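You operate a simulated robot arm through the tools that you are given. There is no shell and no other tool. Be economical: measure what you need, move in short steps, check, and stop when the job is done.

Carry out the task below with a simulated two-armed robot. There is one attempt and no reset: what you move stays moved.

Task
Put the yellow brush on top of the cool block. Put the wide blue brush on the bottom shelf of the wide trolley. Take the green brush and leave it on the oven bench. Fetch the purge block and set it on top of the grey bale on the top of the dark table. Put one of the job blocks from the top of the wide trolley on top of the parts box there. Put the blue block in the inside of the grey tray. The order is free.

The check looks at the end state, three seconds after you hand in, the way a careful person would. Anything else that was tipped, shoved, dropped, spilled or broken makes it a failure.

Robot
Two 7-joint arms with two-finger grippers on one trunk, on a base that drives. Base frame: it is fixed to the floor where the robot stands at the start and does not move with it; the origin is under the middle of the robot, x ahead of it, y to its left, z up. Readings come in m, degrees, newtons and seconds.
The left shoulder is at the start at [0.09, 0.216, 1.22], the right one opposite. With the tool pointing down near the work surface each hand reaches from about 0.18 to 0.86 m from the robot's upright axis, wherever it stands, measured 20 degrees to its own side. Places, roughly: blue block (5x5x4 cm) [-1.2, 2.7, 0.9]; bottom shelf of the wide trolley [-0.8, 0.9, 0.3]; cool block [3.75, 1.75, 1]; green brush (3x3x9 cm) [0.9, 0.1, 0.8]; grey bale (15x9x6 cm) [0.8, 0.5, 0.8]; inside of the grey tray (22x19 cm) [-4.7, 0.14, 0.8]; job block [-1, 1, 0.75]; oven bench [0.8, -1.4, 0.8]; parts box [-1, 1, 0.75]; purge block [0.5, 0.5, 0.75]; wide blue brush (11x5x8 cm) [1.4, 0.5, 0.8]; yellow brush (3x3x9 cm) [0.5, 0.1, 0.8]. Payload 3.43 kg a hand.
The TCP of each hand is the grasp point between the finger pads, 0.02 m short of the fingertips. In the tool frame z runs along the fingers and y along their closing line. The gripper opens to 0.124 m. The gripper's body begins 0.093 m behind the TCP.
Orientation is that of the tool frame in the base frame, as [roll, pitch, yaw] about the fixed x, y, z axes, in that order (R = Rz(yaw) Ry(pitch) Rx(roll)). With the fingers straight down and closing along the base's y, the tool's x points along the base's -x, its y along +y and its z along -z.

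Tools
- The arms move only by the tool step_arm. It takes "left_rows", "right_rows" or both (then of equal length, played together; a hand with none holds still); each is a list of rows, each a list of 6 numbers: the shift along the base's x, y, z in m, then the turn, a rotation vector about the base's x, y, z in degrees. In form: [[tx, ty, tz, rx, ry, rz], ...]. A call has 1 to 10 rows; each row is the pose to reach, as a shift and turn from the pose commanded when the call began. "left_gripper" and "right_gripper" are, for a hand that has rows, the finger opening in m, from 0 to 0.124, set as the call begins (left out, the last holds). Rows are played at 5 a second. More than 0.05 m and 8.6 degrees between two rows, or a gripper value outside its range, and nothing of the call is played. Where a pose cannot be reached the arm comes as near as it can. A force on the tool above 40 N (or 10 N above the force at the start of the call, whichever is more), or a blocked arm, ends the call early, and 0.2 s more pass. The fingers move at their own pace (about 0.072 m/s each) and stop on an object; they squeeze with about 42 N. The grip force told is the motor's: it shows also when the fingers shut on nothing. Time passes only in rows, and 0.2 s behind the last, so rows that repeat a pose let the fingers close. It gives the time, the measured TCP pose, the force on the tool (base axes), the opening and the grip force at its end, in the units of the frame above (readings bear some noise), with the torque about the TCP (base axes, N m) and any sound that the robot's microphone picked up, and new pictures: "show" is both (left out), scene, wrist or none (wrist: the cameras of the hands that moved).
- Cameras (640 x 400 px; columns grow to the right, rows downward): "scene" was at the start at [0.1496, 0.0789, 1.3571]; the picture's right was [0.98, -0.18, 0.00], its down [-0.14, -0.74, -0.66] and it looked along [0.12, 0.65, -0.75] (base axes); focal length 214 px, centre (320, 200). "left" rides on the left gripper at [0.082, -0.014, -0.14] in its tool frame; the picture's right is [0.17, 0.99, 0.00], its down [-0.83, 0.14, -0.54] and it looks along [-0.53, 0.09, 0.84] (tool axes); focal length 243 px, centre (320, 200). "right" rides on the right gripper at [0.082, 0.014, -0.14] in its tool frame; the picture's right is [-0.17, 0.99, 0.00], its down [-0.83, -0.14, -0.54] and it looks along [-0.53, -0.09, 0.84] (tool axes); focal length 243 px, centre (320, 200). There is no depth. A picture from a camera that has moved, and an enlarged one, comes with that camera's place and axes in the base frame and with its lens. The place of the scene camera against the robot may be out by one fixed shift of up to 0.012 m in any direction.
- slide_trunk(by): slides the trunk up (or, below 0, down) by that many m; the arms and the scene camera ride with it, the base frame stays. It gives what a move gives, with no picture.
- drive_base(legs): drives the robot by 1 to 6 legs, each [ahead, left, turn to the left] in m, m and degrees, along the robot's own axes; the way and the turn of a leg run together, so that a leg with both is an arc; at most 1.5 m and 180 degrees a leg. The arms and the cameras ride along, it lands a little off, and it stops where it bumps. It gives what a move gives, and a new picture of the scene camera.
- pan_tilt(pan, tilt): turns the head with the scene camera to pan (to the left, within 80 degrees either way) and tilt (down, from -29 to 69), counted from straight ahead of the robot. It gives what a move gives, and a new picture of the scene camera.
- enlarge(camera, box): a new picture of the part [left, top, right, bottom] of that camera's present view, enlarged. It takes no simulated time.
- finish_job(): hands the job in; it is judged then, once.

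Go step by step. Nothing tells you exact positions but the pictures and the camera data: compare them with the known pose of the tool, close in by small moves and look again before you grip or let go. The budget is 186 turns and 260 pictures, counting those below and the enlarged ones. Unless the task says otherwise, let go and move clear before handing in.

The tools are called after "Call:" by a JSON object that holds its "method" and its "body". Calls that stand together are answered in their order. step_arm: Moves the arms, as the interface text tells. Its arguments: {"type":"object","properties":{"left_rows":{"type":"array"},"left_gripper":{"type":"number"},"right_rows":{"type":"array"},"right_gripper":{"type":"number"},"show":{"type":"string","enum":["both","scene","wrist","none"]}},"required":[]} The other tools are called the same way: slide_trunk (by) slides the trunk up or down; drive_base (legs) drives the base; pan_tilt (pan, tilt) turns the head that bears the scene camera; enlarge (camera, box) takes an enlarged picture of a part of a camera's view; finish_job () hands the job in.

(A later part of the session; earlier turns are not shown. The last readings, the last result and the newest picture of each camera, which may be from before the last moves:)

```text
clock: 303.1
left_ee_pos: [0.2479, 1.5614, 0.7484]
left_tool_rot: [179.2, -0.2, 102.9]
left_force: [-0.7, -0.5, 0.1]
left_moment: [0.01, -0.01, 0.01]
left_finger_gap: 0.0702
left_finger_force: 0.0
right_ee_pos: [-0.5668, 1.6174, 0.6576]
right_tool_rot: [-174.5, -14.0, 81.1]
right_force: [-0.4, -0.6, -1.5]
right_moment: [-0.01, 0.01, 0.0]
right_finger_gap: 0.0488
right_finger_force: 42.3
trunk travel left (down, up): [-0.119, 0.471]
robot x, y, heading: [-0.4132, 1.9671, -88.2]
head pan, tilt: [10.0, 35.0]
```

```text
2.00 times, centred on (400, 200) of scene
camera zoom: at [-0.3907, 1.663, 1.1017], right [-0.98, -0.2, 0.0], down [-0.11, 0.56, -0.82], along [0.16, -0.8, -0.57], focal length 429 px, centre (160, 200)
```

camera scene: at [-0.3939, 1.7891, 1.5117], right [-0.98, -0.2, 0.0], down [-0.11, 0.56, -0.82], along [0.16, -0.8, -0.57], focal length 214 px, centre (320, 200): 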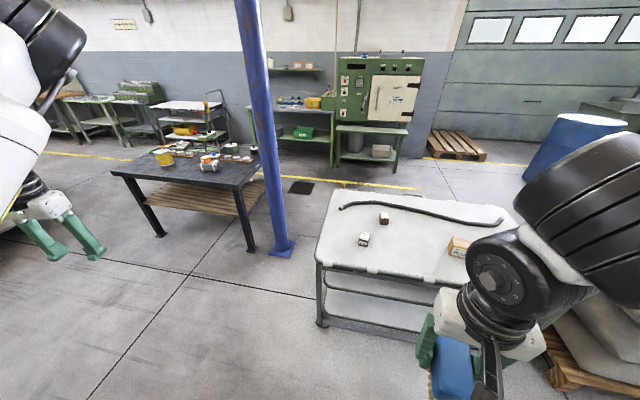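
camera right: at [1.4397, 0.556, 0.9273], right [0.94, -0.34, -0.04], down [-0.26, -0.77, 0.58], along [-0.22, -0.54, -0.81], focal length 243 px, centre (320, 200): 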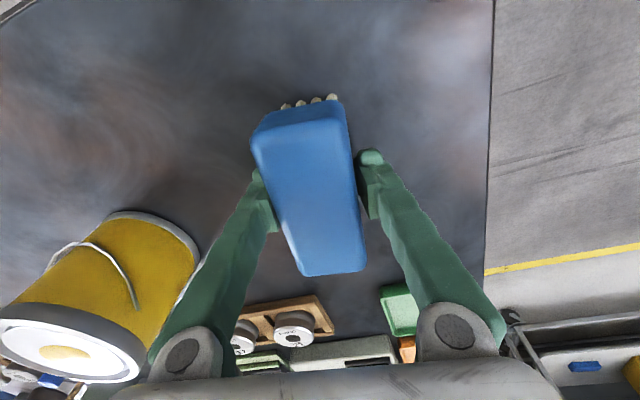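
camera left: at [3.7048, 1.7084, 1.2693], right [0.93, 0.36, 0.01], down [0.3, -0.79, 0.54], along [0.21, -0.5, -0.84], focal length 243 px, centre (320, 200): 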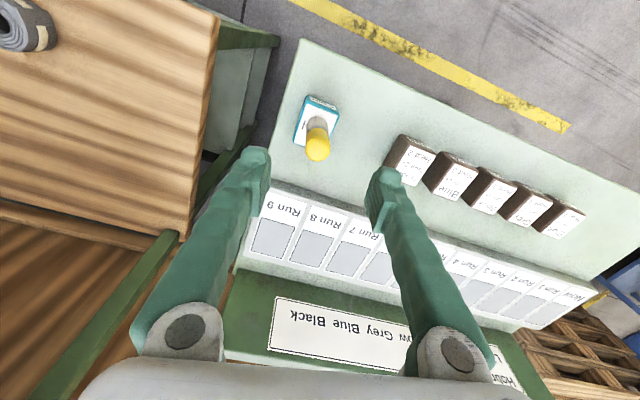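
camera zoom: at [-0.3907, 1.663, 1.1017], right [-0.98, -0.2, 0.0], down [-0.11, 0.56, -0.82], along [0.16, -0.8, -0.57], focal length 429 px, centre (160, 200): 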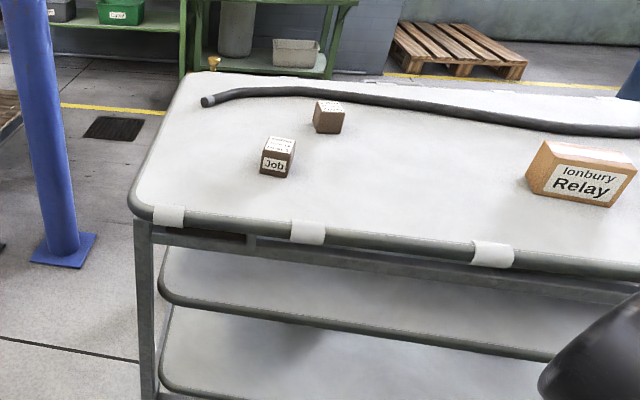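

There are three levels: top at about z 0.76, middle near 0.62, bottom near 0.36, so the bottom shelf must be entered from the side. I tilt the right hand toward horizontal, in front of the trolley.

Call:
{"method": "step_arm", "body": {"right_rows": [[0, -0.02, 0, -8, 0, 0], [0, -0.04, 0, -16, 0, 0], [0, -0.06, 0, -24, 0, 0], [0, -0.08, 0, -32, 0, 0], [0, -0.1, 0, -40, 0, 0], [0, -0.12, -0.01, -48, 0, 0], [0, -0.14, -0.02, -56, 0, 0], [0, -0.16, -0.03, -64, 0, 0]], "show": "both"}}

```text
clock: 304.6
left_ee_pos: [0.2476, 1.5598, 0.7503]
left_tool_rot: [179.1, -0.1, 103.0]
left_force: [-0.7, -0.6, 0.1]
left_moment: [0.02, -0.01, -0.05]
left_finger_gap: 0.07
left_finger_force: 0.1
right_ee_pos: [-0.5705, 1.4217, 0.6596]
right_tool_rot: [163.6, 33.5, 57.7]
right_force: [0.1, 0.2, -2.2]
right_moment: [0.01, -0.02, 0.01]
right_finger_gap: 0.0485
right_finger_force: 42.6
right hand out of reach, approached as far as the arm can: row 1, 2, 3, 4, 5, 6, 7
trunk travel left (down, up): [-0.119, 0.471]
robot x, y, heading: [-0.4072, 1.9719, -88.4]
head pan, tilt: [10.0, 35.0]
stopped in row 7 (right hand): the arm was blocked; the commanded pose is now the measured one
camera scene: at [-0.3916, 1.662, 1.1014], right [-0.98, -0.2, 0.0], down [-0.11, 0.56, -0.82], along [0.16, -0.8, -0.57], focal length 214 px, centre (320, 200)
camera right: at [-0.514, 1.558, 0.7299], right [0.81, -0.49, 0.32], down [-0.47, -0.21, 0.86], along [-0.36, -0.84, -0.4], focal length 243 px, centre (320, 200)
```

scene: 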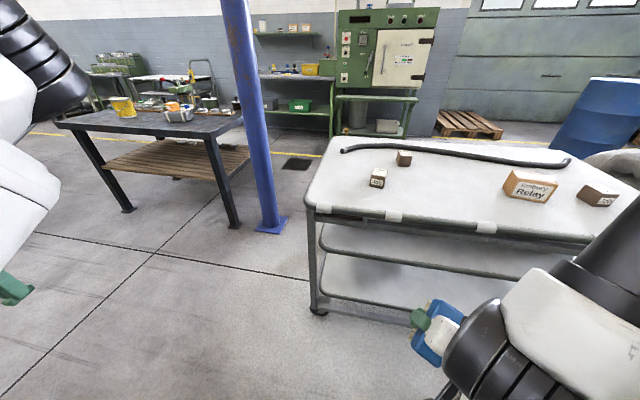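
right: 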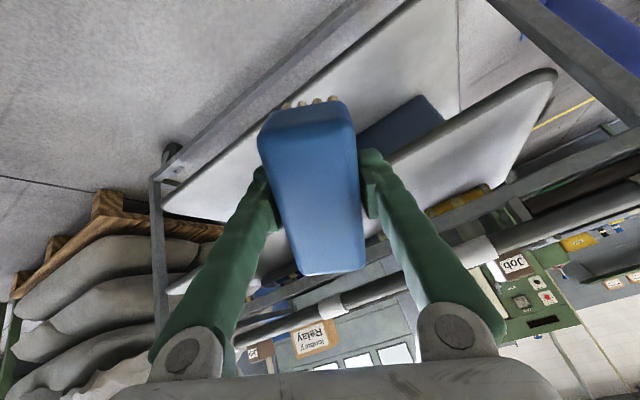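

The hand is tilted about 37° forward, which is enough to slip the brush in under the middle shelf. I correct the sideways roll and lower the hand.

Call:
{"method": "step_arm", "body": {"right_rows": [[0, 0.01, -0.02, 0, 4, 0], [0, 0.02, -0.04, 0, 8, 0], [0, 0.02, -0.06, 0, 11, 0], [0, 0.02, -0.08, 0, 13, 0], [0, 0.02, -0.1, 0, 13, 0]], "show": "both"}}

```text
clock: 305.3
left_ee_pos: [0.2474, 1.56, 0.749]
left_tool_rot: [179.2, -0.2, 103.0]
left_force: [-0.2, 0.4, -0.5]
left_moment: [0.01, 0.01, -0.02]
left_finger_gap: 0.0701
left_finger_force: 0.1
right_ee_pos: [-0.5951, 1.4193, 0.6321]
right_tool_rot: [167.0, 36.0, 51.2]
right_force: [0.4, -1.7, -1.2]
right_moment: [0.0, 0.0, -0.02]
right_finger_gap: 0.0484
right_finger_force: 42.1
trunk travel left (down, up): [-0.119, 0.471]
robot x, y, heading: [-0.4105, 1.9661, -88.6]
head pan, tilt: [10.0, 35.0]
stopped in row 3 (right hand): the arm was blocked; the commanded pose is now the measured one
camera scene: at [-0.3907, 1.6624, 1.1016], right [-0.98, -0.2, 0.0], down [-0.11, 0.56, -0.82], along [0.16, -0.8, -0.57], focal length 214 px, centre (320, 200)
camera right: at [-0.5157, 1.5457, 0.6974], right [0.75, -0.61, 0.28], down [-0.44, -0.14, 0.89], along [-0.5, -0.78, -0.37], focal length 243 px, centre (320, 200)
```

scene: 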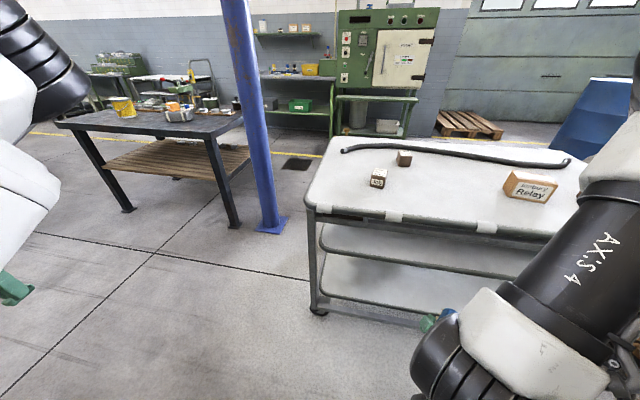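
right: 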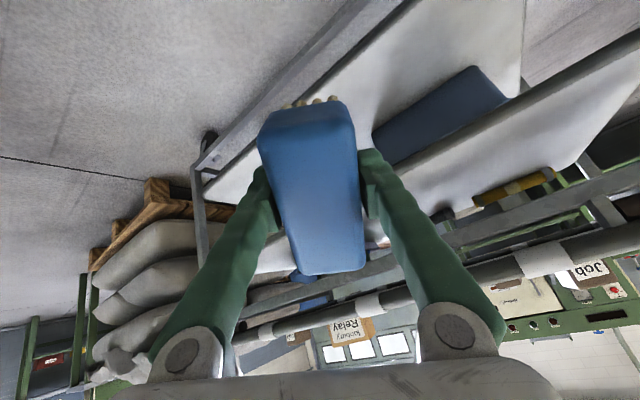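

The arm is at its limit for roll but the pose is usable. I lower the rest with the trunk.

Call:
{"method": "slide_trunk", "body": {"by": -0.115}}

Call:
{"method": "step_arm", "body": {"right_rows": [[0, 0.0, -0.02, 0, 0, 0], [0, 0.0, -0.04, 0, 0, 0], [0, 0.0, -0.06, 0, 0, 0]], "show": "both"}}

```text
clock: 306.8
left_ee_pos: [0.2478, 1.561, 0.6342]
left_tool_rot: [179.1, -0.2, 102.9]
left_force: [0.0, 0.3, 0.4]
left_moment: [0.0, -0.03, 0.03]
left_finger_gap: 0.0699
left_finger_force: 0.1
right_ee_pos: [-0.5994, 1.4078, 0.528]
right_tool_rot: [163.6, 35.0, 46.2]
right_force: [-0.3, -0.1, -2.1]
right_moment: [0.0, -0.01, -0.02]
right_finger_gap: 0.0487
right_finger_force: 41.6
trunk travel left (down, up): [-0.004, 0.586]
robot x, y, heading: [-0.4109, 1.9678, -88.8]
head pan, tilt: [10.0, 35.0]
```

```text
clock: 307.8
left_ee_pos: [0.2477, 1.5595, 0.6334]
left_tool_rot: [179.2, -0.1, 102.9]
left_force: [0.9, -0.6, 0.3]
left_moment: [0.01, -0.01, 0.0]
left_finger_gap: 0.0704
left_finger_force: 0.0
right_ee_pos: [-0.625, 1.4005, 0.4664]
right_tool_rot: [164.0, 35.2, 42.6]
right_force: [0.8, 0.5, -1.4]
right_moment: [-0.04, 0.01, 0.01]
right_finger_gap: 0.0486
right_finger_force: 42.4
trunk travel left (down, up): [-0.004, 0.586]
robot x, y, heading: [-0.4072, 1.9712, -88.7]
head pan, tilt: [10.0, 35.0]
stopped in row 3 (right hand): the arm was blocked; the commanded pose is now the measured one
camera scene: at [-0.3902, 1.6311, 0.9952], right [-0.98, -0.2, 0.0], down [-0.11, 0.56, -0.82], along [0.16, -0.8, -0.57], focal length 214 px, centre (320, 200)
camera right: at [-0.5328, 1.5188, 0.5338], right [0.66, -0.68, 0.32], down [-0.49, -0.07, 0.87], along [-0.58, -0.73, -0.38], focal length 243 px, centre (320, 200)
```

scene: 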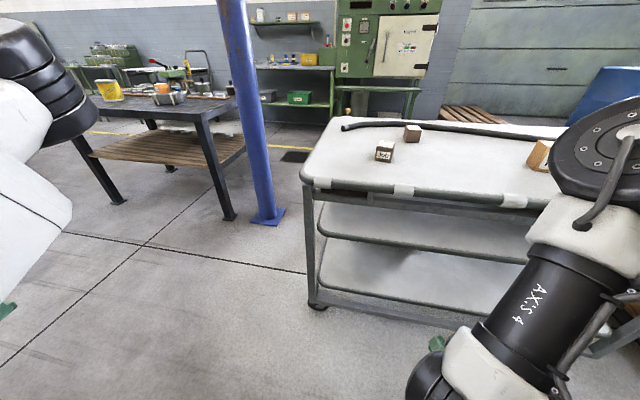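
right: 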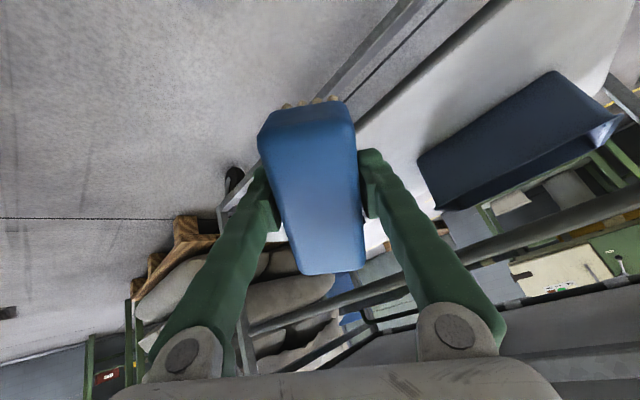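

The brush is low enough. Before moving in, I check the right side for the sacks beside the trolley.

Call:
{"method": "pan_tilt", "body": {"pan": -40, "tilt": 45}}

```text
clock: 309.0
left_ee_pos: [0.2475, 1.5598, 0.6342]
left_tool_rot: [179.2, -0.2, 102.9]
left_force: [0.4, 1.2, -0.8]
left_moment: [-0.02, -0.02, 0.03]
left_finger_gap: 0.0703
left_finger_force: 0.0
right_ee_pos: [-0.6249, 1.4009, 0.4668]
right_tool_rot: [164.2, 35.0, 42.6]
right_force: [-0.8, -0.5, -1.6]
right_moment: [0.01, -0.03, 0.02]
right_finger_gap: 0.0487
right_finger_force: 42.4
trunk travel left (down, up): [-0.004, 0.586]
robot x, y, heading: [-0.4073, 1.9677, -88.7]
head pan, tilt: [-40.0, 45.0]
camera scene: at [-0.4581, 1.6538, 0.9803], right [-0.78, 0.62, 0.0], down [0.44, 0.55, -0.71], along [-0.44, -0.55, -0.71], focal length 214 px, centre (320, 200)
```

scene: 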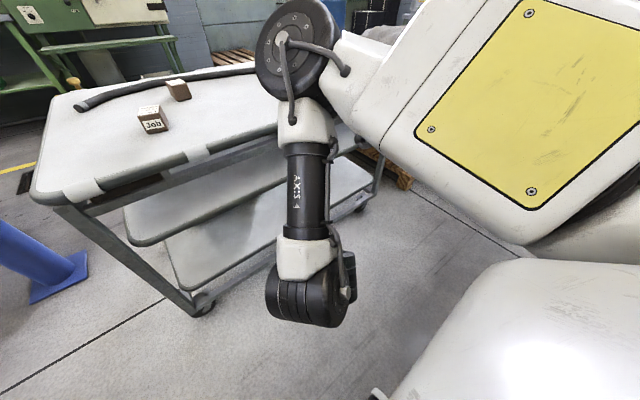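

The elbow hangs over the trolley edge, so driving in would hit the top. Instead I back off slightly, shift sideways away from the bin, and extend the arm.

Call:
{"method": "drive_base", "body": {"legs": [[-0.05, -0.11, 0]]}}

Call:
{"method": "step_arm", "body": {"right_rows": [[0, -0.03, 0, 0, 0, 0], [0, -0.06, 0, 0, 0, 0], [0, -0.09, 0, 0, 0, 0], [0, -0.12, 0, 0, 0, 0]], "show": "both"}}

```text
clock: 311.1
left_ee_pos: [0.1381, 1.6063, 0.6339]
left_tool_rot: [179.2, -0.2, 102.8]
left_force: [0.2, -0.3, -0.1]
left_moment: [0.02, -0.01, -0.01]
left_finger_gap: 0.0702
left_finger_force: 0.1
right_ee_pos: [-0.7341, 1.4473, 0.4661]
right_tool_rot: [164.1, 35.1, 42.6]
right_force: [-0.3, 0.0, -1.9]
right_moment: [0.01, -0.03, 0.01]
right_finger_gap: 0.0491
right_finger_force: 42.1
trunk travel left (down, up): [-0.004, 0.586]
robot x, y, heading: [-0.517, 2.0146, -88.5]
head pan, tilt: [-40.0, 45.0]
camera scene: at [-0.5685, 1.7004, 0.9803], right [-0.78, 0.62, 0.0], down [0.44, 0.55, -0.71], along [-0.44, -0.55, -0.71], focal length 214 px, centre (320, 200)
```

scene: 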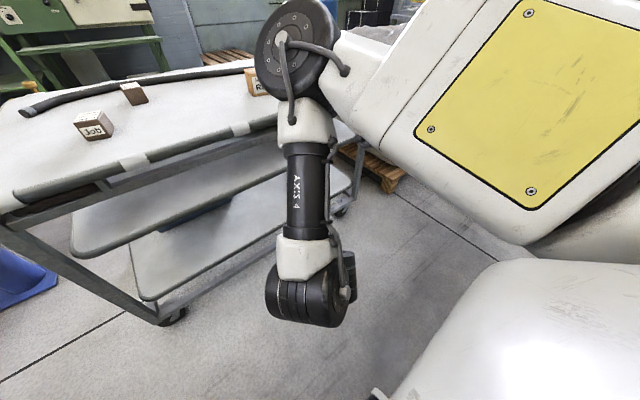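

```text
clock: 312.1
left_ee_pos: [0.1372, 1.6055, 0.6347]
left_tool_rot: [179.2, -0.2, 102.9]
left_force: [-0.1, -0.2, 0.0]
left_moment: [0.0, 0.01, 0.02]
left_finger_gap: 0.0704
left_finger_force: 0.1
right_ee_pos: [-0.7362, 1.3284, 0.4663]
right_tool_rot: [164.2, 35.1, 42.7]
right_force: [0.3, 0.0, -1.5]
right_moment: [0.0, 0.02, -0.03]
right_finger_gap: 0.0487
right_finger_force: 42.1
trunk travel left (down, up): [-0.004, 0.586]
robot x, y, heading: [-0.5172, 2.0182, -88.7]
head pan, tilt: [-40.0, 45.0]
camera scene: at [-0.5686, 1.7002, 0.9803], right [-0.78, 0.62, 0.0], down [0.44, 0.55, -0.71], along [-0.44, -0.55, -0.71], focal length 214 px, centre (320, 200)
camera right: at [-0.6437, 1.4457, 0.5336], right [0.66, -0.68, 0.32], down [-0.49, -0.07, 0.87], along [-0.58, -0.73, -0.38], focal length 243 px, centre (320, 200)
```

scene: 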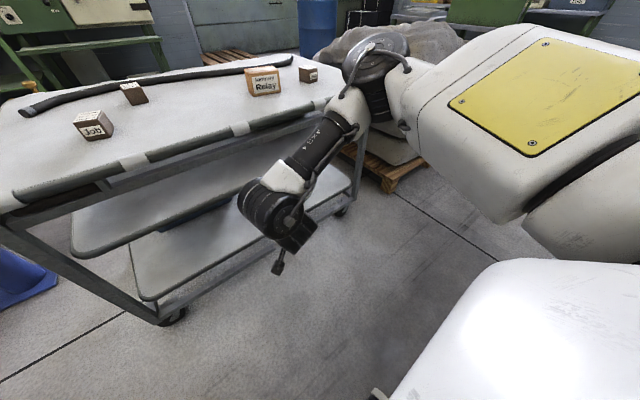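
right: 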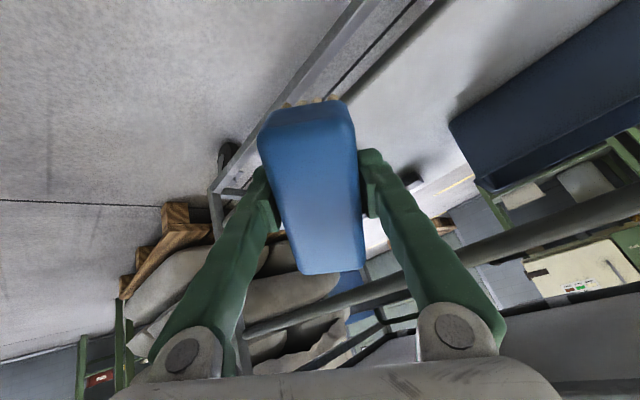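

The arm extends cleanly. By the wrist camera the bottom shelf is at about z 0.30 and the middle rim's underside near 0.52, so I lower to z 0.41 before going in.

Call:
{"method": "step_arm", "body": {"right_rows": [[0, 0, -0.02, 0, 0, 0], [0, 0, -0.04, 0, 0, 0], [0, 0, -0.056, 0, 0, 0]], "show": "both"}}

```text
clock: 312.9
left_ee_pos: [0.1376, 1.6061, 0.6335]
left_tool_rot: [179.4, -0.2, 102.8]
left_force: [0.7, 0.4, 0.1]
left_moment: [-0.02, 0.01, -0.05]
left_finger_gap: 0.0701
left_finger_force: 0.0
right_ee_pos: [-0.7353, 1.3278, 0.41]
right_tool_rot: [164.1, 35.2, 42.6]
right_force: [0.2, -0.5, -2.3]
right_moment: [0.02, 0.02, 0.01]
right_finger_gap: 0.0485
right_finger_force: 41.7
trunk travel left (down, up): [-0.004, 0.586]
robot x, y, heading: [-0.5204, 2.0158, -88.6]
head pan, tilt: [-40.0, 45.0]
camera scene: at [-0.5685, 1.7002, 0.9803], right [-0.78, 0.62, 0.0], down [0.44, 0.55, -0.71], along [-0.44, -0.55, -0.71], focal length 214 px, centre (320, 200)
camera right: at [-0.6432, 1.4452, 0.4775], right [0.66, -0.68, 0.32], down [-0.49, -0.07, 0.87], along [-0.57, -0.73, -0.38], focal length 243 px, centre (320, 200)
```

scene: 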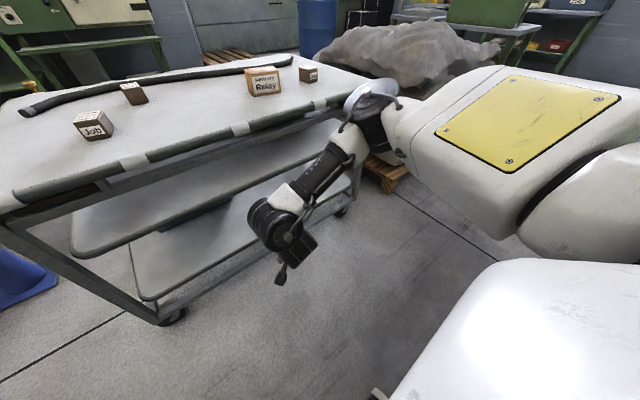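
right: 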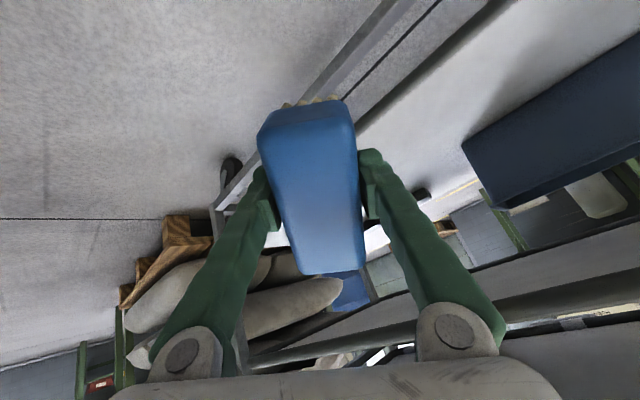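

The rim top is near z 0.33. I raise slightly to pass over it, go in under the middle shelf, then lower.

Call:
{"method": "step_arm", "body": {"right_rows": [[0, -0.02, 0.012, 0, 0, 0], [0, -0.05, 0.017, 0, 0, 0], [0, -0.08, 0.017, 0, 0, 0], [0, -0.11, 0.017, 0, 0, 0], [0, -0.14, 0.015, 0, 0, 0]], "show": "both"}}

```text
clock: 314.1
left_ee_pos: [0.1383, 1.6059, 0.6341]
left_tool_rot: [179.2, -0.1, 102.9]
left_force: [0.5, -0.4, -0.3]
left_moment: [-0.01, 0.0, 0.01]
left_finger_gap: 0.0703
left_finger_force: 0.0
right_ee_pos: [-0.7352, 1.188, 0.4268]
right_tool_rot: [164.1, 35.1, 42.7]
right_force: [-1.0, 0.1, -1.4]
right_moment: [0.01, 0.01, -0.02]
right_finger_gap: 0.0485
right_finger_force: 41.7
trunk travel left (down, up): [-0.004, 0.586]
robot x, y, heading: [-0.517, 2.0176, -88.7]
head pan, tilt: [-40.0, 45.0]
camera scene: at [-0.5683, 1.7002, 0.9803], right [-0.78, 0.62, 0.0], down [0.44, 0.55, -0.71], along [-0.44, -0.55, -0.71], focal length 214 px, centre (320, 200)
camera right: at [-0.6426, 1.3061, 0.493], right [0.66, -0.68, 0.32], down [-0.49, -0.07, 0.87], along [-0.57, -0.73, -0.38], focal length 243 px, centre (320, 200)
```

scene: 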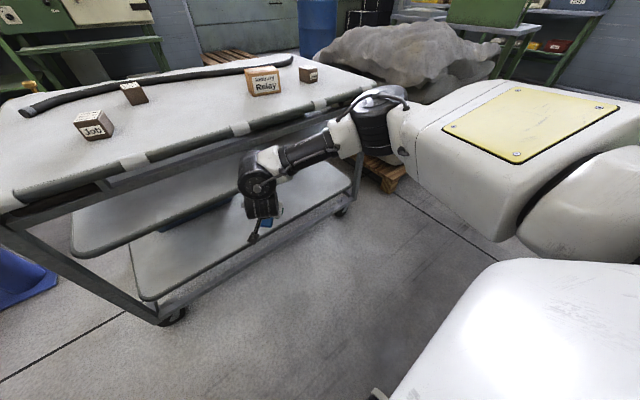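
right: 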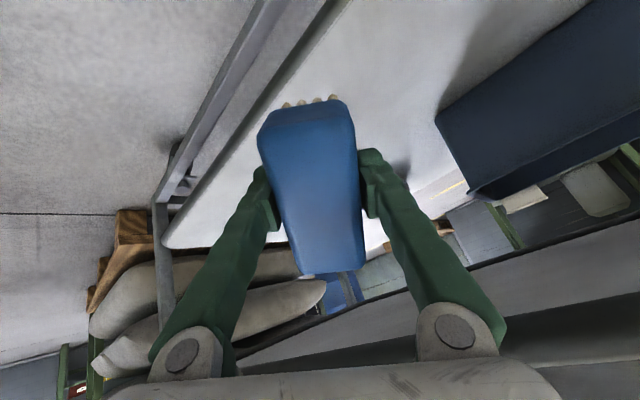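

The brush is past the rim and over the shelf. I go slightly deeper and lower to contact.

Call:
{"method": "step_arm", "body": {"right_rows": [[0, -0.015, -0.008, 0, 0, 0], [0, -0.03, -0.016, 0, 0, 0], [0, -0.035, -0.022, 0, 0, 0], [0, -0.035, -0.028, 0, 0, 0], [0, -0.035, -0.034, 0, 0, 0], [0, -0.035, -0.04, 0, 0, 0]], "show": "wrist"}}

```text
clock: 315.5
left_ee_pos: [0.1379, 1.6046, 0.6334]
left_tool_rot: [179.1, -0.2, 102.9]
left_force: [0.0, -0.9, -0.6]
left_moment: [0.02, -0.02, 0.01]
left_finger_gap: 0.0703
left_finger_force: 0.0
right_ee_pos: [-0.7351, 1.1538, 0.3863]
right_tool_rot: [164.1, 35.1, 42.6]
right_force: [0.2, 0.6, -1.6]
right_moment: [0.0, 0.0, -0.04]
right_finger_gap: 0.0488
right_finger_force: 42.5
trunk travel left (down, up): [-0.004, 0.586]
robot x, y, heading: [-0.5212, 2.0158, -88.5]
head pan, tilt: [-40.0, 45.0]
camera right: at [-0.6424, 1.271, 0.4525], right [0.66, -0.68, 0.32], down [-0.49, -0.07, 0.87], along [-0.58, -0.73, -0.38], focal length 243 px, centre (320, 200)
```

right: 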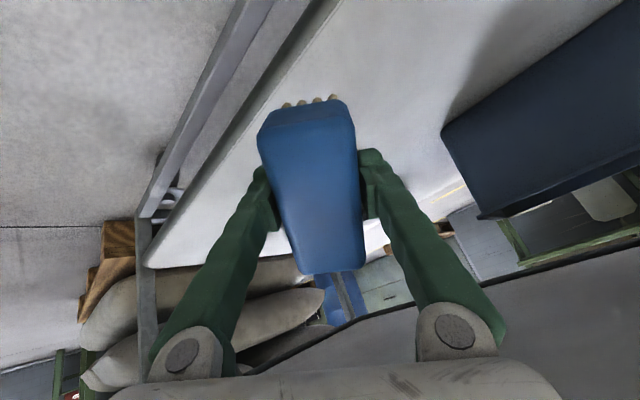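

No contact yet; I keep lowering in small steps.

Call:
{"method": "step_arm", "body": {"right_rows": [[0, 0, -0.005, 0, 0, 0], [0, 0, -0.01, 0, 0, 0], [0, 0, -0.015, 0, 0, 0], [0, 0, -0.02, 0, 0, 0], [0, 0, -0.025, 0, 0, 0], [0, 0, -0.03, 0, 0, 0]], "show": "wrist"}}

```text
clock: 316.9
left_ee_pos: [0.1375, 1.6061, 0.6346]
left_tool_rot: [179.2, -0.3, 102.9]
left_force: [-0.9, -0.6, 0.0]
left_moment: [-0.03, 0.01, 0.01]
left_finger_gap: 0.0703
left_finger_force: 0.1
right_ee_pos: [-0.7347, 1.1521, 0.3558]
right_tool_rot: [164.0, 35.1, 42.6]
right_force: [0.1, 1.3, -1.5]
right_moment: [0.0, -0.01, 0.02]
right_finger_gap: 0.0489
right_finger_force: 41.4
trunk travel left (down, up): [-0.004, 0.586]
robot x, y, heading: [-0.5199, 2.015, -88.9]
head pan, tilt: [-40.0, 45.0]
camera right: at [-0.6428, 1.2708, 0.4225], right [0.66, -0.68, 0.32], down [-0.49, -0.07, 0.87], along [-0.58, -0.73, -0.38], focal length 243 px, centre (320, 200)
```

right: 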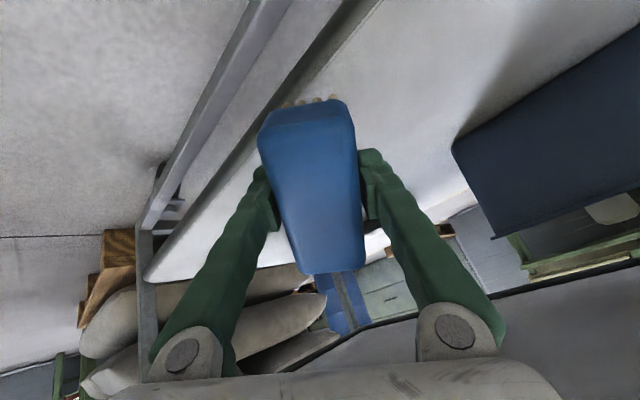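

The shelf rim looks lower, near z 0.27, and the brush's near edge is close to it. I go 4 cm deeper before lowering on.

Call:
{"method": "step_arm", "body": {"right_rows": [[0, 0, 0.012, 0, 0, 0], [0, -0.015, 0.012, 0, 0, 0], [0, -0.03, 0.012, 0, 0, 0], [0, -0.042, 0.01, 0, 0, 0], [0, -0.042, 0.003, 0, 0, 0], [0, -0.042, -0.003, 0, 0, 0], [0, -0.042, -0.008, 0, 0, 0], [0, -0.042, -0.013, 0, 0, 0], [0, -0.042, -0.018, 0, 0, 0]], "show": "both"}}

```text
clock: 318.9
left_ee_pos: [0.138, 1.6065, 0.6346]
left_tool_rot: [179.3, 0.0, 102.9]
left_force: [0.2, 0.4, -0.1]
left_moment: [0.01, -0.01, 0.01]
left_finger_gap: 0.0701
left_finger_force: 0.0
right_ee_pos: [-0.7337, 1.1039, 0.3485]
right_tool_rot: [163.1, 35.8, 41.9]
right_force: [1.4, -10.6, 37.8]
right_moment: [-0.14, -0.21, -0.06]
right_finger_gap: 0.0489
right_finger_force: 42.2
trunk travel left (down, up): [-0.004, 0.586]
robot x, y, heading: [-0.5215, 2.0138, -88.7]
head pan, tilt: [-40.0, 45.0]
camera scene: at [-0.5674, 1.7034, 0.9815], right [-0.78, 0.62, 0.0], down [0.44, 0.55, -0.71], along [-0.44, -0.56, -0.7], focal length 214 px, centre (320, 200)
camera right: at [-0.6421, 1.2243, 0.4127], right [0.65, -0.68, 0.33], down [-0.49, -0.05, 0.87], along [-0.58, -0.73, -0.36], focal length 243 px, centre (320, 200)
```

scene: 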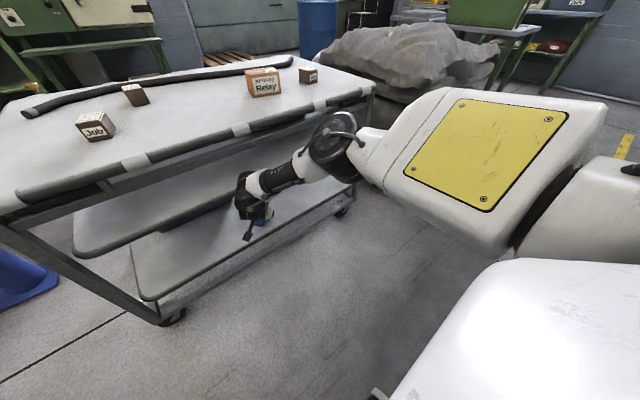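
right: 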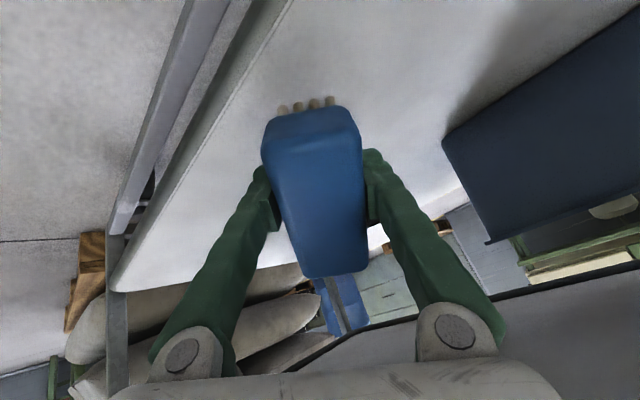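

The brush edge rests on the bottom shelf, well inside the rim. I open the fingers gradually so it settles flat.

Call:
{"method": "step_arm", "body": {"right_rows": [[0, 0, 0.002, 0, 0, 0], [0, 0, 0.002, 0, 0, 0]], "right_gripper": 0.051, "show": "wrist"}}

```text
clock: 319.5
left_ee_pos: [0.1375, 1.6065, 0.6343]
left_tool_rot: [179.2, -0.1, 102.9]
left_force: [0.1, 0.0, -0.2]
left_moment: [0.02, -0.01, 0.0]
left_finger_gap: 0.0702
left_finger_force: 0.1
right_ee_pos: [-0.7351, 1.1119, 0.3399]
right_tool_rot: [164.1, 35.0, 42.6]
right_force: [0.5, 0.0, -0.8]
right_moment: [-0.01, 0.04, 0.02]
right_finger_gap: 0.0515
right_finger_force: 1.0
trunk travel left (down, up): [-0.004, 0.586]
robot x, y, heading: [-0.5237, 2.0141, -88.5]
head pan, tilt: [-40.0, 45.0]
camera right: at [-0.6427, 1.2293, 0.4059], right [0.66, -0.68, 0.31], down [-0.49, -0.07, 0.87], along [-0.57, -0.73, -0.38], focal length 243 px, centre (320, 200)
```

right: 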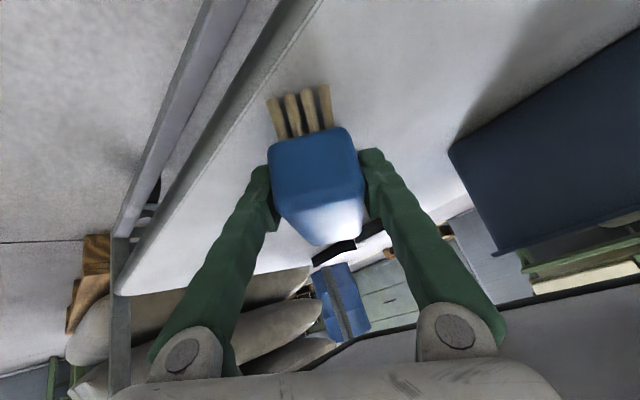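

It settled flat between the pads. I open wider and withdraw along the way in.

Call:
{"method": "step_arm", "body": {"right_rows": [[0, 0, 0, 0, 0, 0], [0, 0, 0, 0, 0, 0]], "right_gripper": 0.08, "show": "wrist"}}

Call:
{"method": "step_arm", "body": {"right_rows": [[0, 0.02, 0.02, 0, 0, 0], [0, 0.04, 0.045, 0, 0, 0], [0, 0.075, 0.075, 0, 0, 0], [0, 0.115, 0.08, 0, 0, 0], [0, 0.155, 0.08, 0, 0, 0], [0, 0.195, 0.08, 0, 0, 0], [0, 0.225, 0.1, 0, 0, 0]], "show": "both"}}

```text
clock: 320.1
left_ee_pos: [0.1378, 1.6054, 0.6338]
left_tool_rot: [179.2, -0.1, 103.0]
left_force: [0.3, 0.1, -0.1]
left_moment: [0.0, -0.01, 0.0]
left_finger_gap: 0.0701
left_finger_force: 0.0
right_ee_pos: [-0.735, 1.1112, 0.3399]
right_tool_rot: [164.2, 35.1, 42.6]
right_force: [0.8, -0.1, 1.0]
right_moment: [-0.04, 0.01, -0.03]
right_finger_gap: 0.0796
right_finger_force: 0.0
trunk travel left (down, up): [-0.004, 0.586]
robot x, y, heading: [-0.5221, 2.0159, -88.7]
head pan, tilt: [-40.0, 45.0]
camera right: at [-0.6427, 1.2285, 0.4068], right [0.66, -0.68, 0.32], down [-0.49, -0.07, 0.87], along [-0.58, -0.73, -0.38], focal length 243 px, centre (320, 200)
```

right: 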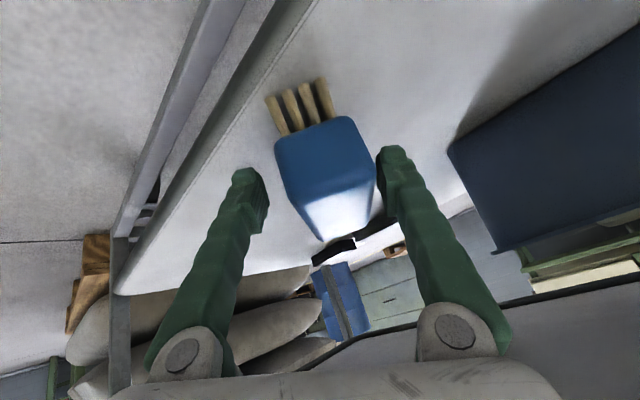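

```text
clock: 321.7
left_ee_pos: [0.1381, 1.6068, 0.6346]
left_tool_rot: [179.2, -0.1, 103.0]
left_force: [0.0, 0.1, 0.2]
left_moment: [-0.02, -0.01, -0.02]
left_finger_gap: 0.07
left_finger_force: 0.0
right_ee_pos: [-0.7338, 1.3363, 0.4417]
right_tool_rot: [164.1, 35.2, 42.6]
right_force: [0.1, 0.1, 0.4]
right_moment: [-0.07, 0.01, 0.0]
right_finger_gap: 0.08
right_finger_force: 0.0
trunk travel left (down, up): [-0.004, 0.586]
robot x, y, heading: [-0.5237, 2.0124, -88.4]
head pan, tilt: [-40.0, 45.0]
camera scene: at [-0.5676, 1.701, 0.9806], right [-0.78, 0.62, 0.0], down [0.44, 0.55, -0.71], along [-0.44, -0.55, -0.71], focal length 214 px, centre (320, 200)
camera right: at [-0.6422, 1.4545, 0.5077], right [0.66, -0.68, 0.32], down [-0.49, -0.06, 0.87], along [-0.58, -0.73, -0.38], focal length 243 px, centre (320, 200)
```

scene: 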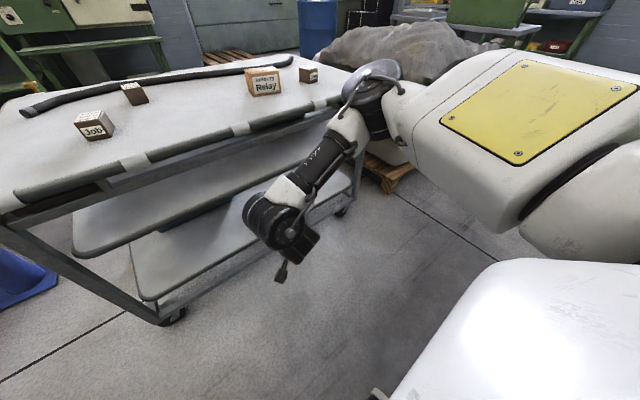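
right: 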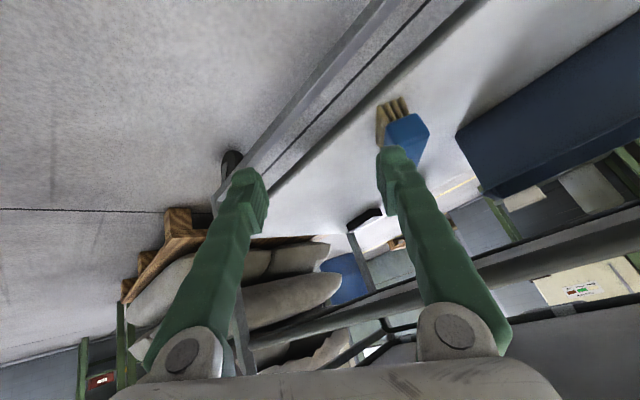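

The blue brush rests on the bottom shelf. I raise the trunk and return the right hand to vertical.

Call:
{"method": "slide_trunk", "body": {"by": 0.38}}

Call:
{"method": "step_arm", "body": {"right_rows": [[0, 0.02, 0.01, 7.2, -2.7, 0], [0, 0.04, 0.03, 14.3, -5.4, 0], [0, 0.07, 0.05, 21.5, -8.2, 0], [0, 0.1, 0.06, 28.6, -10.9, 0], [0, 0.13, 0.07, 35.8, -13.6, 0]], "show": "none"}}

Call:
{"method": "step_arm", "body": {"right_rows": [[0, 0, 0, 0, 0, 8], [0, 0, 0, 0, 0, 16], [0, 0, 0, 0, 0, 24], [0, 0, 0, 0, 0, 32]], "show": "both"}}

```text
clock: 325.3
left_ee_pos: [0.1379, 1.6066, 1.0139]
left_tool_rot: [179.2, -0.1, 102.9]
left_force: [-0.4, 1.0, -0.4]
left_moment: [-0.02, -0.01, -0.01]
left_finger_gap: 0.0699
left_finger_force: 0.1
right_ee_pos: [-0.7339, 1.3367, 0.8214]
right_tool_rot: [164.1, 35.1, 42.6]
right_force: [0.4, 0.0, 0.4]
right_moment: [0.03, 0.01, -0.02]
right_finger_gap: 0.0802
right_finger_force: 0.1
trunk travel left (down, up): [-0.384, 0.206]
robot x, y, heading: [-0.5186, 2.012, -88.6]
head pan, tilt: [-40.0, 45.0]
```

```text
clock: 326.5
left_ee_pos: [0.1386, 1.6049, 1.0133]
left_tool_rot: [179.1, -0.2, 102.9]
left_force: [-0.2, 1.0, -0.3]
left_moment: [0.0, -0.01, -0.01]
left_finger_gap: 0.0702
left_finger_force: 0.1
right_ee_pos: [-0.7347, 1.4671, 0.8916]
right_tool_rot: [-179.8, -0.2, 47.7]
right_force: [-0.5, -0.5, -0.9]
right_moment: [-0.02, -0.02, -0.04]
right_finger_gap: 0.0801
right_finger_force: 0.1
trunk travel left (down, up): [-0.384, 0.206]
robot x, y, heading: [-0.5191, 2.0151, -88.2]
head pan, tilt: [-40.0, 45.0]
```

```text
clock: 327.5
left_ee_pos: [0.1412, 1.6084, 1.0112]
left_tool_rot: [179.3, 0.0, 102.9]
left_force: [0.1, 0.4, -0.9]
left_moment: [-0.05, 0.11, -0.02]
left_finger_gap: 0.0703
left_finger_force: 0.0
right_ee_pos: [-0.7247, 1.4713, 0.8935]
right_tool_rot: [-179.8, 0.0, 79.7]
right_force: [-5.2, 0.6, -3.6]
right_moment: [-0.09, -0.67, -0.01]
right_finger_gap: 0.0798
right_finger_force: 0.2
right hand out of reach, approached as far as the arm can: row 4
trunk travel left (down, up): [-0.384, 0.206]
robot x, y, heading: [-0.5188, 2.0155, -88.4]
head pan, tilt: [-40.0, 45.0]
camera scene: at [-0.5667, 1.819, 1.3724], right [-0.78, 0.62, 0.0], down [0.44, 0.55, -0.71], along [-0.44, -0.55, -0.7], focal length 214 px, centre (320, 200)
camera right: at [-0.6948, 1.5493, 1.0341], right [0.94, -0.34, 0.0], down [-0.28, -0.79, 0.54], along [-0.19, -0.51, -0.84], focal length 243 px, centre (320, 200)
```

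scene: 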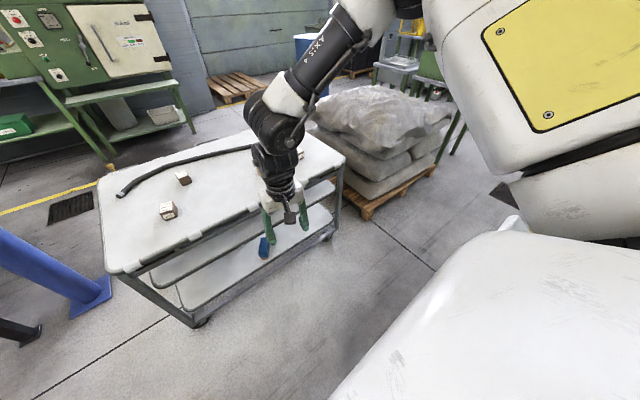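
right: 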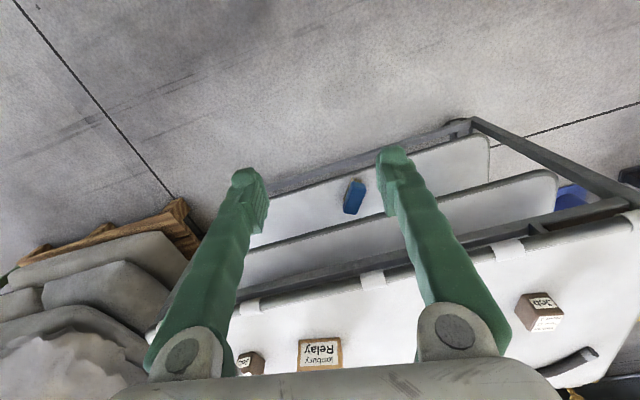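

The hand is vertical again and the blue brush is visible on the bottom shelf. Next I take job block A near [-0.47, 1.07].

Call:
{"method": "drive_base", "body": {"legs": [[0, 0.24, 0], [0.36, 0, 0]]}}

Call:
{"method": "enlarge", "body": {"camera": "right", "box": [0, 0, 640, 400]}}

```text
clock: 333.7
left_ee_pos: [0.3894, 1.2577, 1.0136]
left_tool_rot: [179.2, -0.1, 103.1]
left_force: [-0.1, -0.5, 0.5]
left_moment: [0.0, 0.0, 0.03]
left_finger_gap: 0.0703
left_finger_force: 0.0
right_ee_pos: [-0.4792, 1.1168, 0.8918]
right_tool_rot: [-179.6, 0.0, 79.7]
right_force: [0.6, 0.1, -0.1]
right_moment: [-0.01, 0.01, -0.02]
right_finger_gap: 0.08
right_finger_force: 0.1
trunk travel left (down, up): [-0.384, 0.206]
robot x, y, heading: [-0.2664, 1.6644, -88.3]
head pan, tilt: [-40.0, 45.0]
camera scene: at [-0.3203, 1.4656, 1.372], right [-0.78, 0.62, 0.0], down [0.44, 0.55, -0.71], along [-0.44, -0.55, -0.71], focal length 214 px, centre (320, 200)
```

scene: 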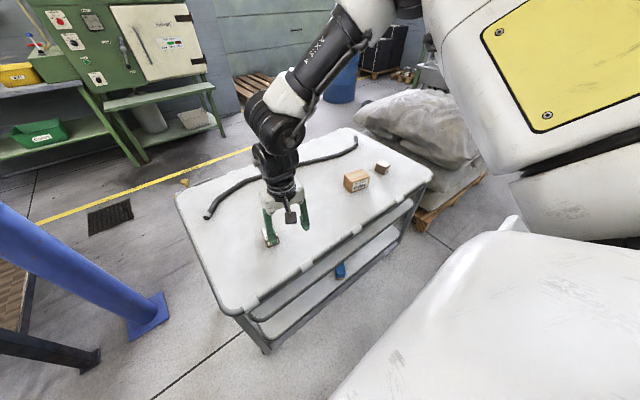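

```text
1.00 times, centred on (320, 200) of right (not enlarged: the box is as wide or as high as the picture)
camera zoom: at [-0.4485, 1.195, 1.0318], right [0.94, -0.34, 0.0], down [-0.28, -0.79, 0.54], along [-0.19, -0.51, -0.84], focal length 243 px, centre (320, 200)
```

zoom: 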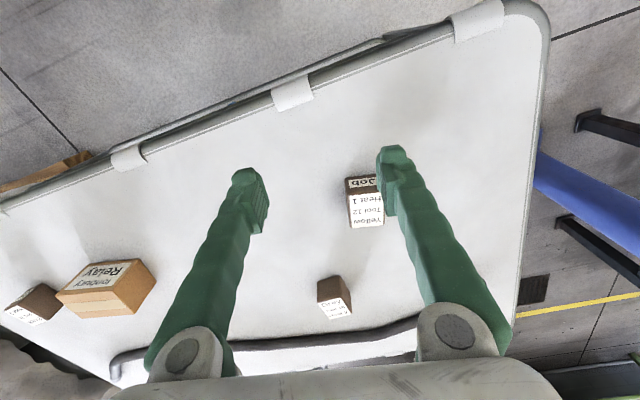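

Block A's top is at about [-0.455, 1.013, 0.777]. I extend the hand over it.

Call:
{"method": "step_arm", "body": {"right_rows": [[0.006, -0.035, 0, 0, 0, 0], [0.012, -0.07, 0, 0, 0, 0], [0.024, -0.105, 0, 0, 0, 0]], "show": "wrist"}}

```text
clock: 334.5
left_ee_pos: [0.3899, 1.2578, 1.0132]
left_tool_rot: [179.1, -0.2, 103.1]
left_force: [0.3, 0.7, -0.1]
left_moment: [0.02, -0.05, 0.0]
left_finger_gap: 0.0699
left_finger_force: 0.0
right_ee_pos: [-0.4274, 1.048, 0.8941]
right_tool_rot: [-179.6, 0.3, 79.2]
right_force: [-0.1, 0.9, -0.5]
right_moment: [0.03, 0.0, 0.01]
right_finger_gap: 0.08
right_finger_force: 0.1
right hand out of reach, approached as far as the arm can: row 1, 2, 3
trunk travel left (down, up): [-0.384, 0.206]
robot x, y, heading: [-0.2696, 1.6624, -88.5]
head pan, tilt: [-40.0, 45.0]
camera right: at [-0.3955, 1.1267, 1.0345], right [0.94, -0.35, -0.01], down [-0.29, -0.79, 0.54], along [-0.19, -0.51, -0.84], focal length 243 px, centre (320, 200)
```

right: 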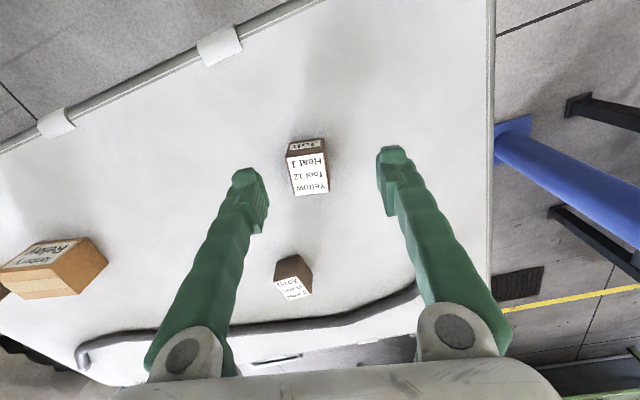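

The block is confirmed at [-0.453, 1.012]. I finish alignment with the base, then lower with the trunk.

Call:
{"method": "drive_base", "body": {"legs": [[0.036, -0.027, 0]]}}

Call:
{"method": "slide_trunk", "body": {"by": -0.07}}

Call:
{"method": "enlarge", "body": {"camera": "right", "box": [0, 0, 640, 400]}}

```text
clock: 335.5
left_ee_pos: [0.3636, 1.222, 1.0143]
left_tool_rot: [179.1, -0.1, 103.1]
left_force: [-0.1, 0.3, -0.4]
left_moment: [-0.02, 0.01, -0.01]
left_finger_gap: 0.07
left_finger_force: 0.1
right_ee_pos: [-0.4515, 1.0121, 0.8952]
right_tool_rot: [-179.6, 0.3, 79.1]
right_force: [0.0, -0.4, 0.3]
right_moment: [0.01, 0.02, -0.03]
right_finger_gap: 0.0799
right_finger_force: 0.0
trunk travel left (down, up): [-0.384, 0.206]
robot x, y, heading: [-0.2981, 1.6297, -88.2]
head pan, tilt: [-40.0, 45.0]
camera scene: at [-0.3456, 1.4297, 1.3721], right [-0.78, 0.62, 0.0], down [0.44, 0.55, -0.71], along [-0.44, -0.55, -0.71], focal length 214 px, centre (320, 200)
```

scene: 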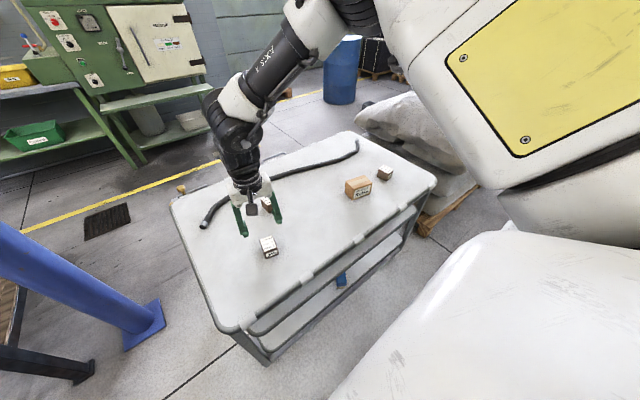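

```text
clock: 336.6
left_ee_pos: [0.364, 1.2208, 0.9444]
left_tool_rot: [179.2, -0.1, 103.1]
left_force: [-0.7, -0.5, -0.5]
left_moment: [0.02, 0.04, -0.01]
left_finger_gap: 0.0701
left_finger_force: 0.2
right_ee_pos: [-0.4526, 1.0134, 0.8245]
right_tool_rot: [-179.7, 0.4, 79.2]
right_force: [0.2, -0.3, 0.0]
right_moment: [0.02, 0.0, 0.01]
right_finger_gap: 0.0802
right_finger_force: 0.1
trunk travel left (down, up): [-0.314, 0.276]
robot x, y, heading: [-0.2975, 1.6258, -88.2]
head pan, tilt: [-40.0, 45.0]
```

```text
1.00 times, centred on (320, 200) of right (not enlarged: the box is as wide or as high as the picture)
camera zoom: at [-0.4213, 1.0916, 0.9651], right [0.94, -0.35, 0.0], down [-0.29, -0.79, 0.55], along [-0.19, -0.51, -0.84], focal length 243 px, centre (320, 200)
```

zoom: 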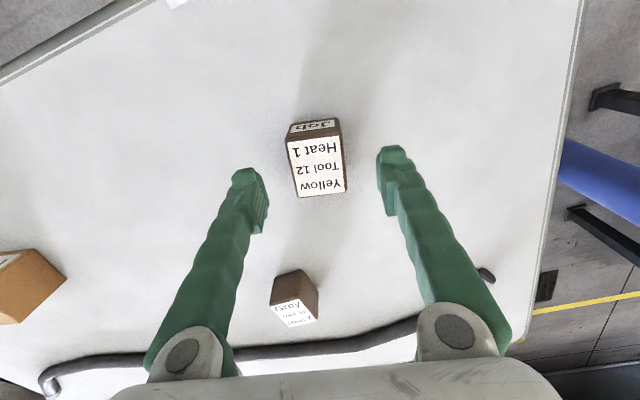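

Centred. I lower and grip.

Call:
{"method": "slide_trunk", "body": {"by": -0.057}}

Call:
{"method": "step_arm", "body": {"right_rows": [[0, 0, 0, 0, 0, 0], [0, 0, 0, 0, 0, 0], [0, 0, 0, 0, 0, 0]], "right_gripper": 0.0, "show": "wrist"}}

```text
clock: 337.6
left_ee_pos: [0.3642, 1.2222, 0.8875]
left_tool_rot: [179.1, -0.1, 103.0]
left_force: [-0.4, -0.7, 0.2]
left_moment: [-0.01, -0.01, -0.03]
left_finger_gap: 0.07
left_finger_force: 0.0
right_ee_pos: [-0.4526, 1.0125, 0.7687]
right_tool_rot: [-179.8, 0.4, 79.1]
right_force: [-0.6, -0.3, 1.1]
right_moment: [-0.04, 0.0, -0.05]
right_finger_gap: 0.0799
right_finger_force: 0.0
trunk travel left (down, up): [-0.257, 0.333]
robot x, y, heading: [-0.2967, 1.6248, -88.4]
head pan, tilt: [-40.0, 45.0]
```

```text
clock: 338.4
left_ee_pos: [0.3636, 1.2224, 0.8863]
left_tool_rot: [179.2, -0.2, 103.1]
left_force: [0.6, -0.1, 0.5]
left_moment: [0.0, 0.04, 0.02]
left_finger_gap: 0.0701
left_finger_force: 0.1
right_ee_pos: [-0.4522, 1.0131, 0.7673]
right_tool_rot: [-179.7, 0.3, 79.1]
right_force: [-1.0, -0.3, -0.3]
right_moment: [-0.05, 0.03, -0.01]
right_finger_gap: 0.0446
right_finger_force: 42.1
trunk travel left (down, up): [-0.257, 0.333]
robot x, y, heading: [-0.2915, 1.6216, -88.6]
head pan, tilt: [-40.0, 45.0]
camera right: at [-0.4215, 1.0915, 0.9076], right [0.94, -0.35, 0.0], down [-0.29, -0.79, 0.54], along [-0.19, -0.51, -0.84], focal length 243 px, centre (320, 200)
```

right: 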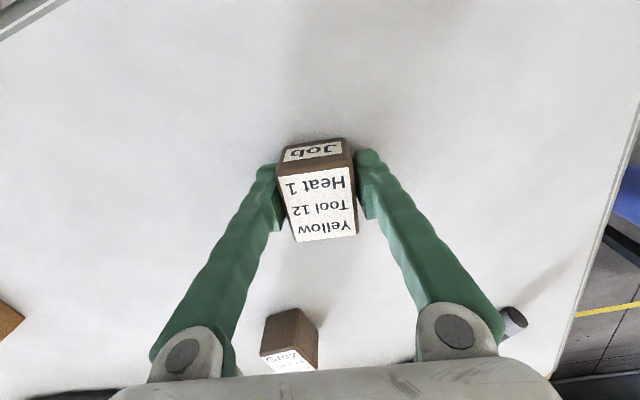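

Gripped. I lift and drive right to bring the block over the parts box.

Call:
{"method": "slide_trunk", "body": {"by": 0.15}}

Call:
{"method": "drive_base", "body": {"legs": [[0, -0.37, 0]]}}

Call:
{"method": "enlarge", "body": {"camera": "right", "box": [0, 0, 640, 400]}}

```text
clock: 340.1
left_ee_pos: [0.3634, 1.2217, 1.0366]
left_tool_rot: [179.2, -0.2, 103.0]
left_force: [0.1, 0.3, 1.0]
left_moment: [0.05, -0.01, -0.03]
left_finger_gap: 0.07
left_finger_force: 0.1
right_ee_pos: [-0.4518, 1.0133, 0.9173]
right_tool_rot: [-179.7, 0.3, 79.0]
right_force: [0.9, -0.1, -0.2]
right_moment: [0.0, 0.0, -0.01]
right_finger_gap: 0.0444
right_finger_force: 41.4
trunk travel left (down, up): [-0.407, 0.183]
robot x, y, heading: [-0.2919, 1.6275, -88.4]
head pan, tilt: [-40.0, 45.0]
```

```text
clock: 345.6
left_ee_pos: [-0.0068, 1.2108, 1.0367]
left_tool_rot: [179.2, -0.3, 103.2]
left_force: [0.1, 0.8, -0.3]
left_moment: [-0.02, -0.04, 0.02]
left_finger_gap: 0.0702
left_finger_force: 0.0
right_ee_pos: [-0.8222, 1.0024, 0.9174]
right_tool_rot: [-179.7, 0.4, 79.0]
right_force: [0.5, 0.0, -0.4]
right_moment: [0.01, 0.0, 0.01]
right_finger_gap: 0.0449
right_finger_force: 41.7
trunk travel left (down, up): [-0.407, 0.183]
robot x, y, heading: [-0.6683, 1.6207, -88.5]
head pan, tilt: [-40.0, 45.0]
camera scene: at [-0.7176, 1.4247, 1.395], right [-0.78, 0.62, 0.0], down [0.44, 0.55, -0.71], along [-0.44, -0.55, -0.71], focal length 214 px, centre (320, 200)
```

scene: 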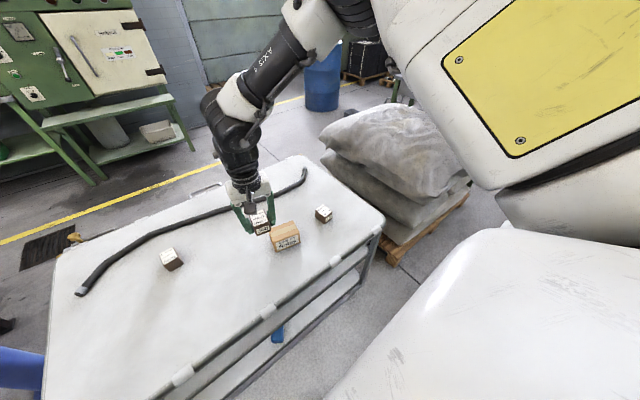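

```text
1.00 times, centred on (320, 200) of right (not enlarged: the box is as wide or as high as the picture)
camera zoom: at [-0.7924, 1.082, 1.0575], right [0.94, -0.35, 0.0], down [-0.29, -0.79, 0.55], along [-0.2, -0.51, -0.84], focal length 243 px, centre (320, 200)
```

zoom: 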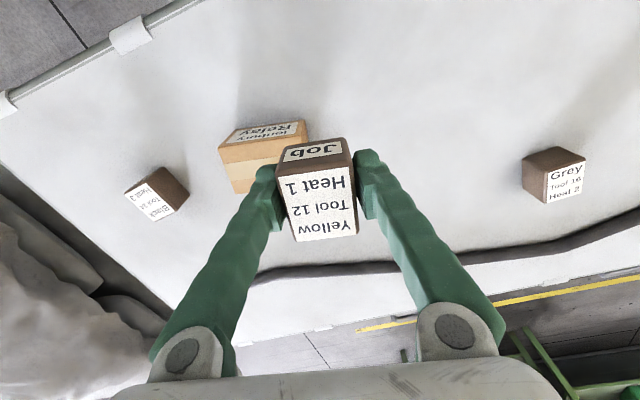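

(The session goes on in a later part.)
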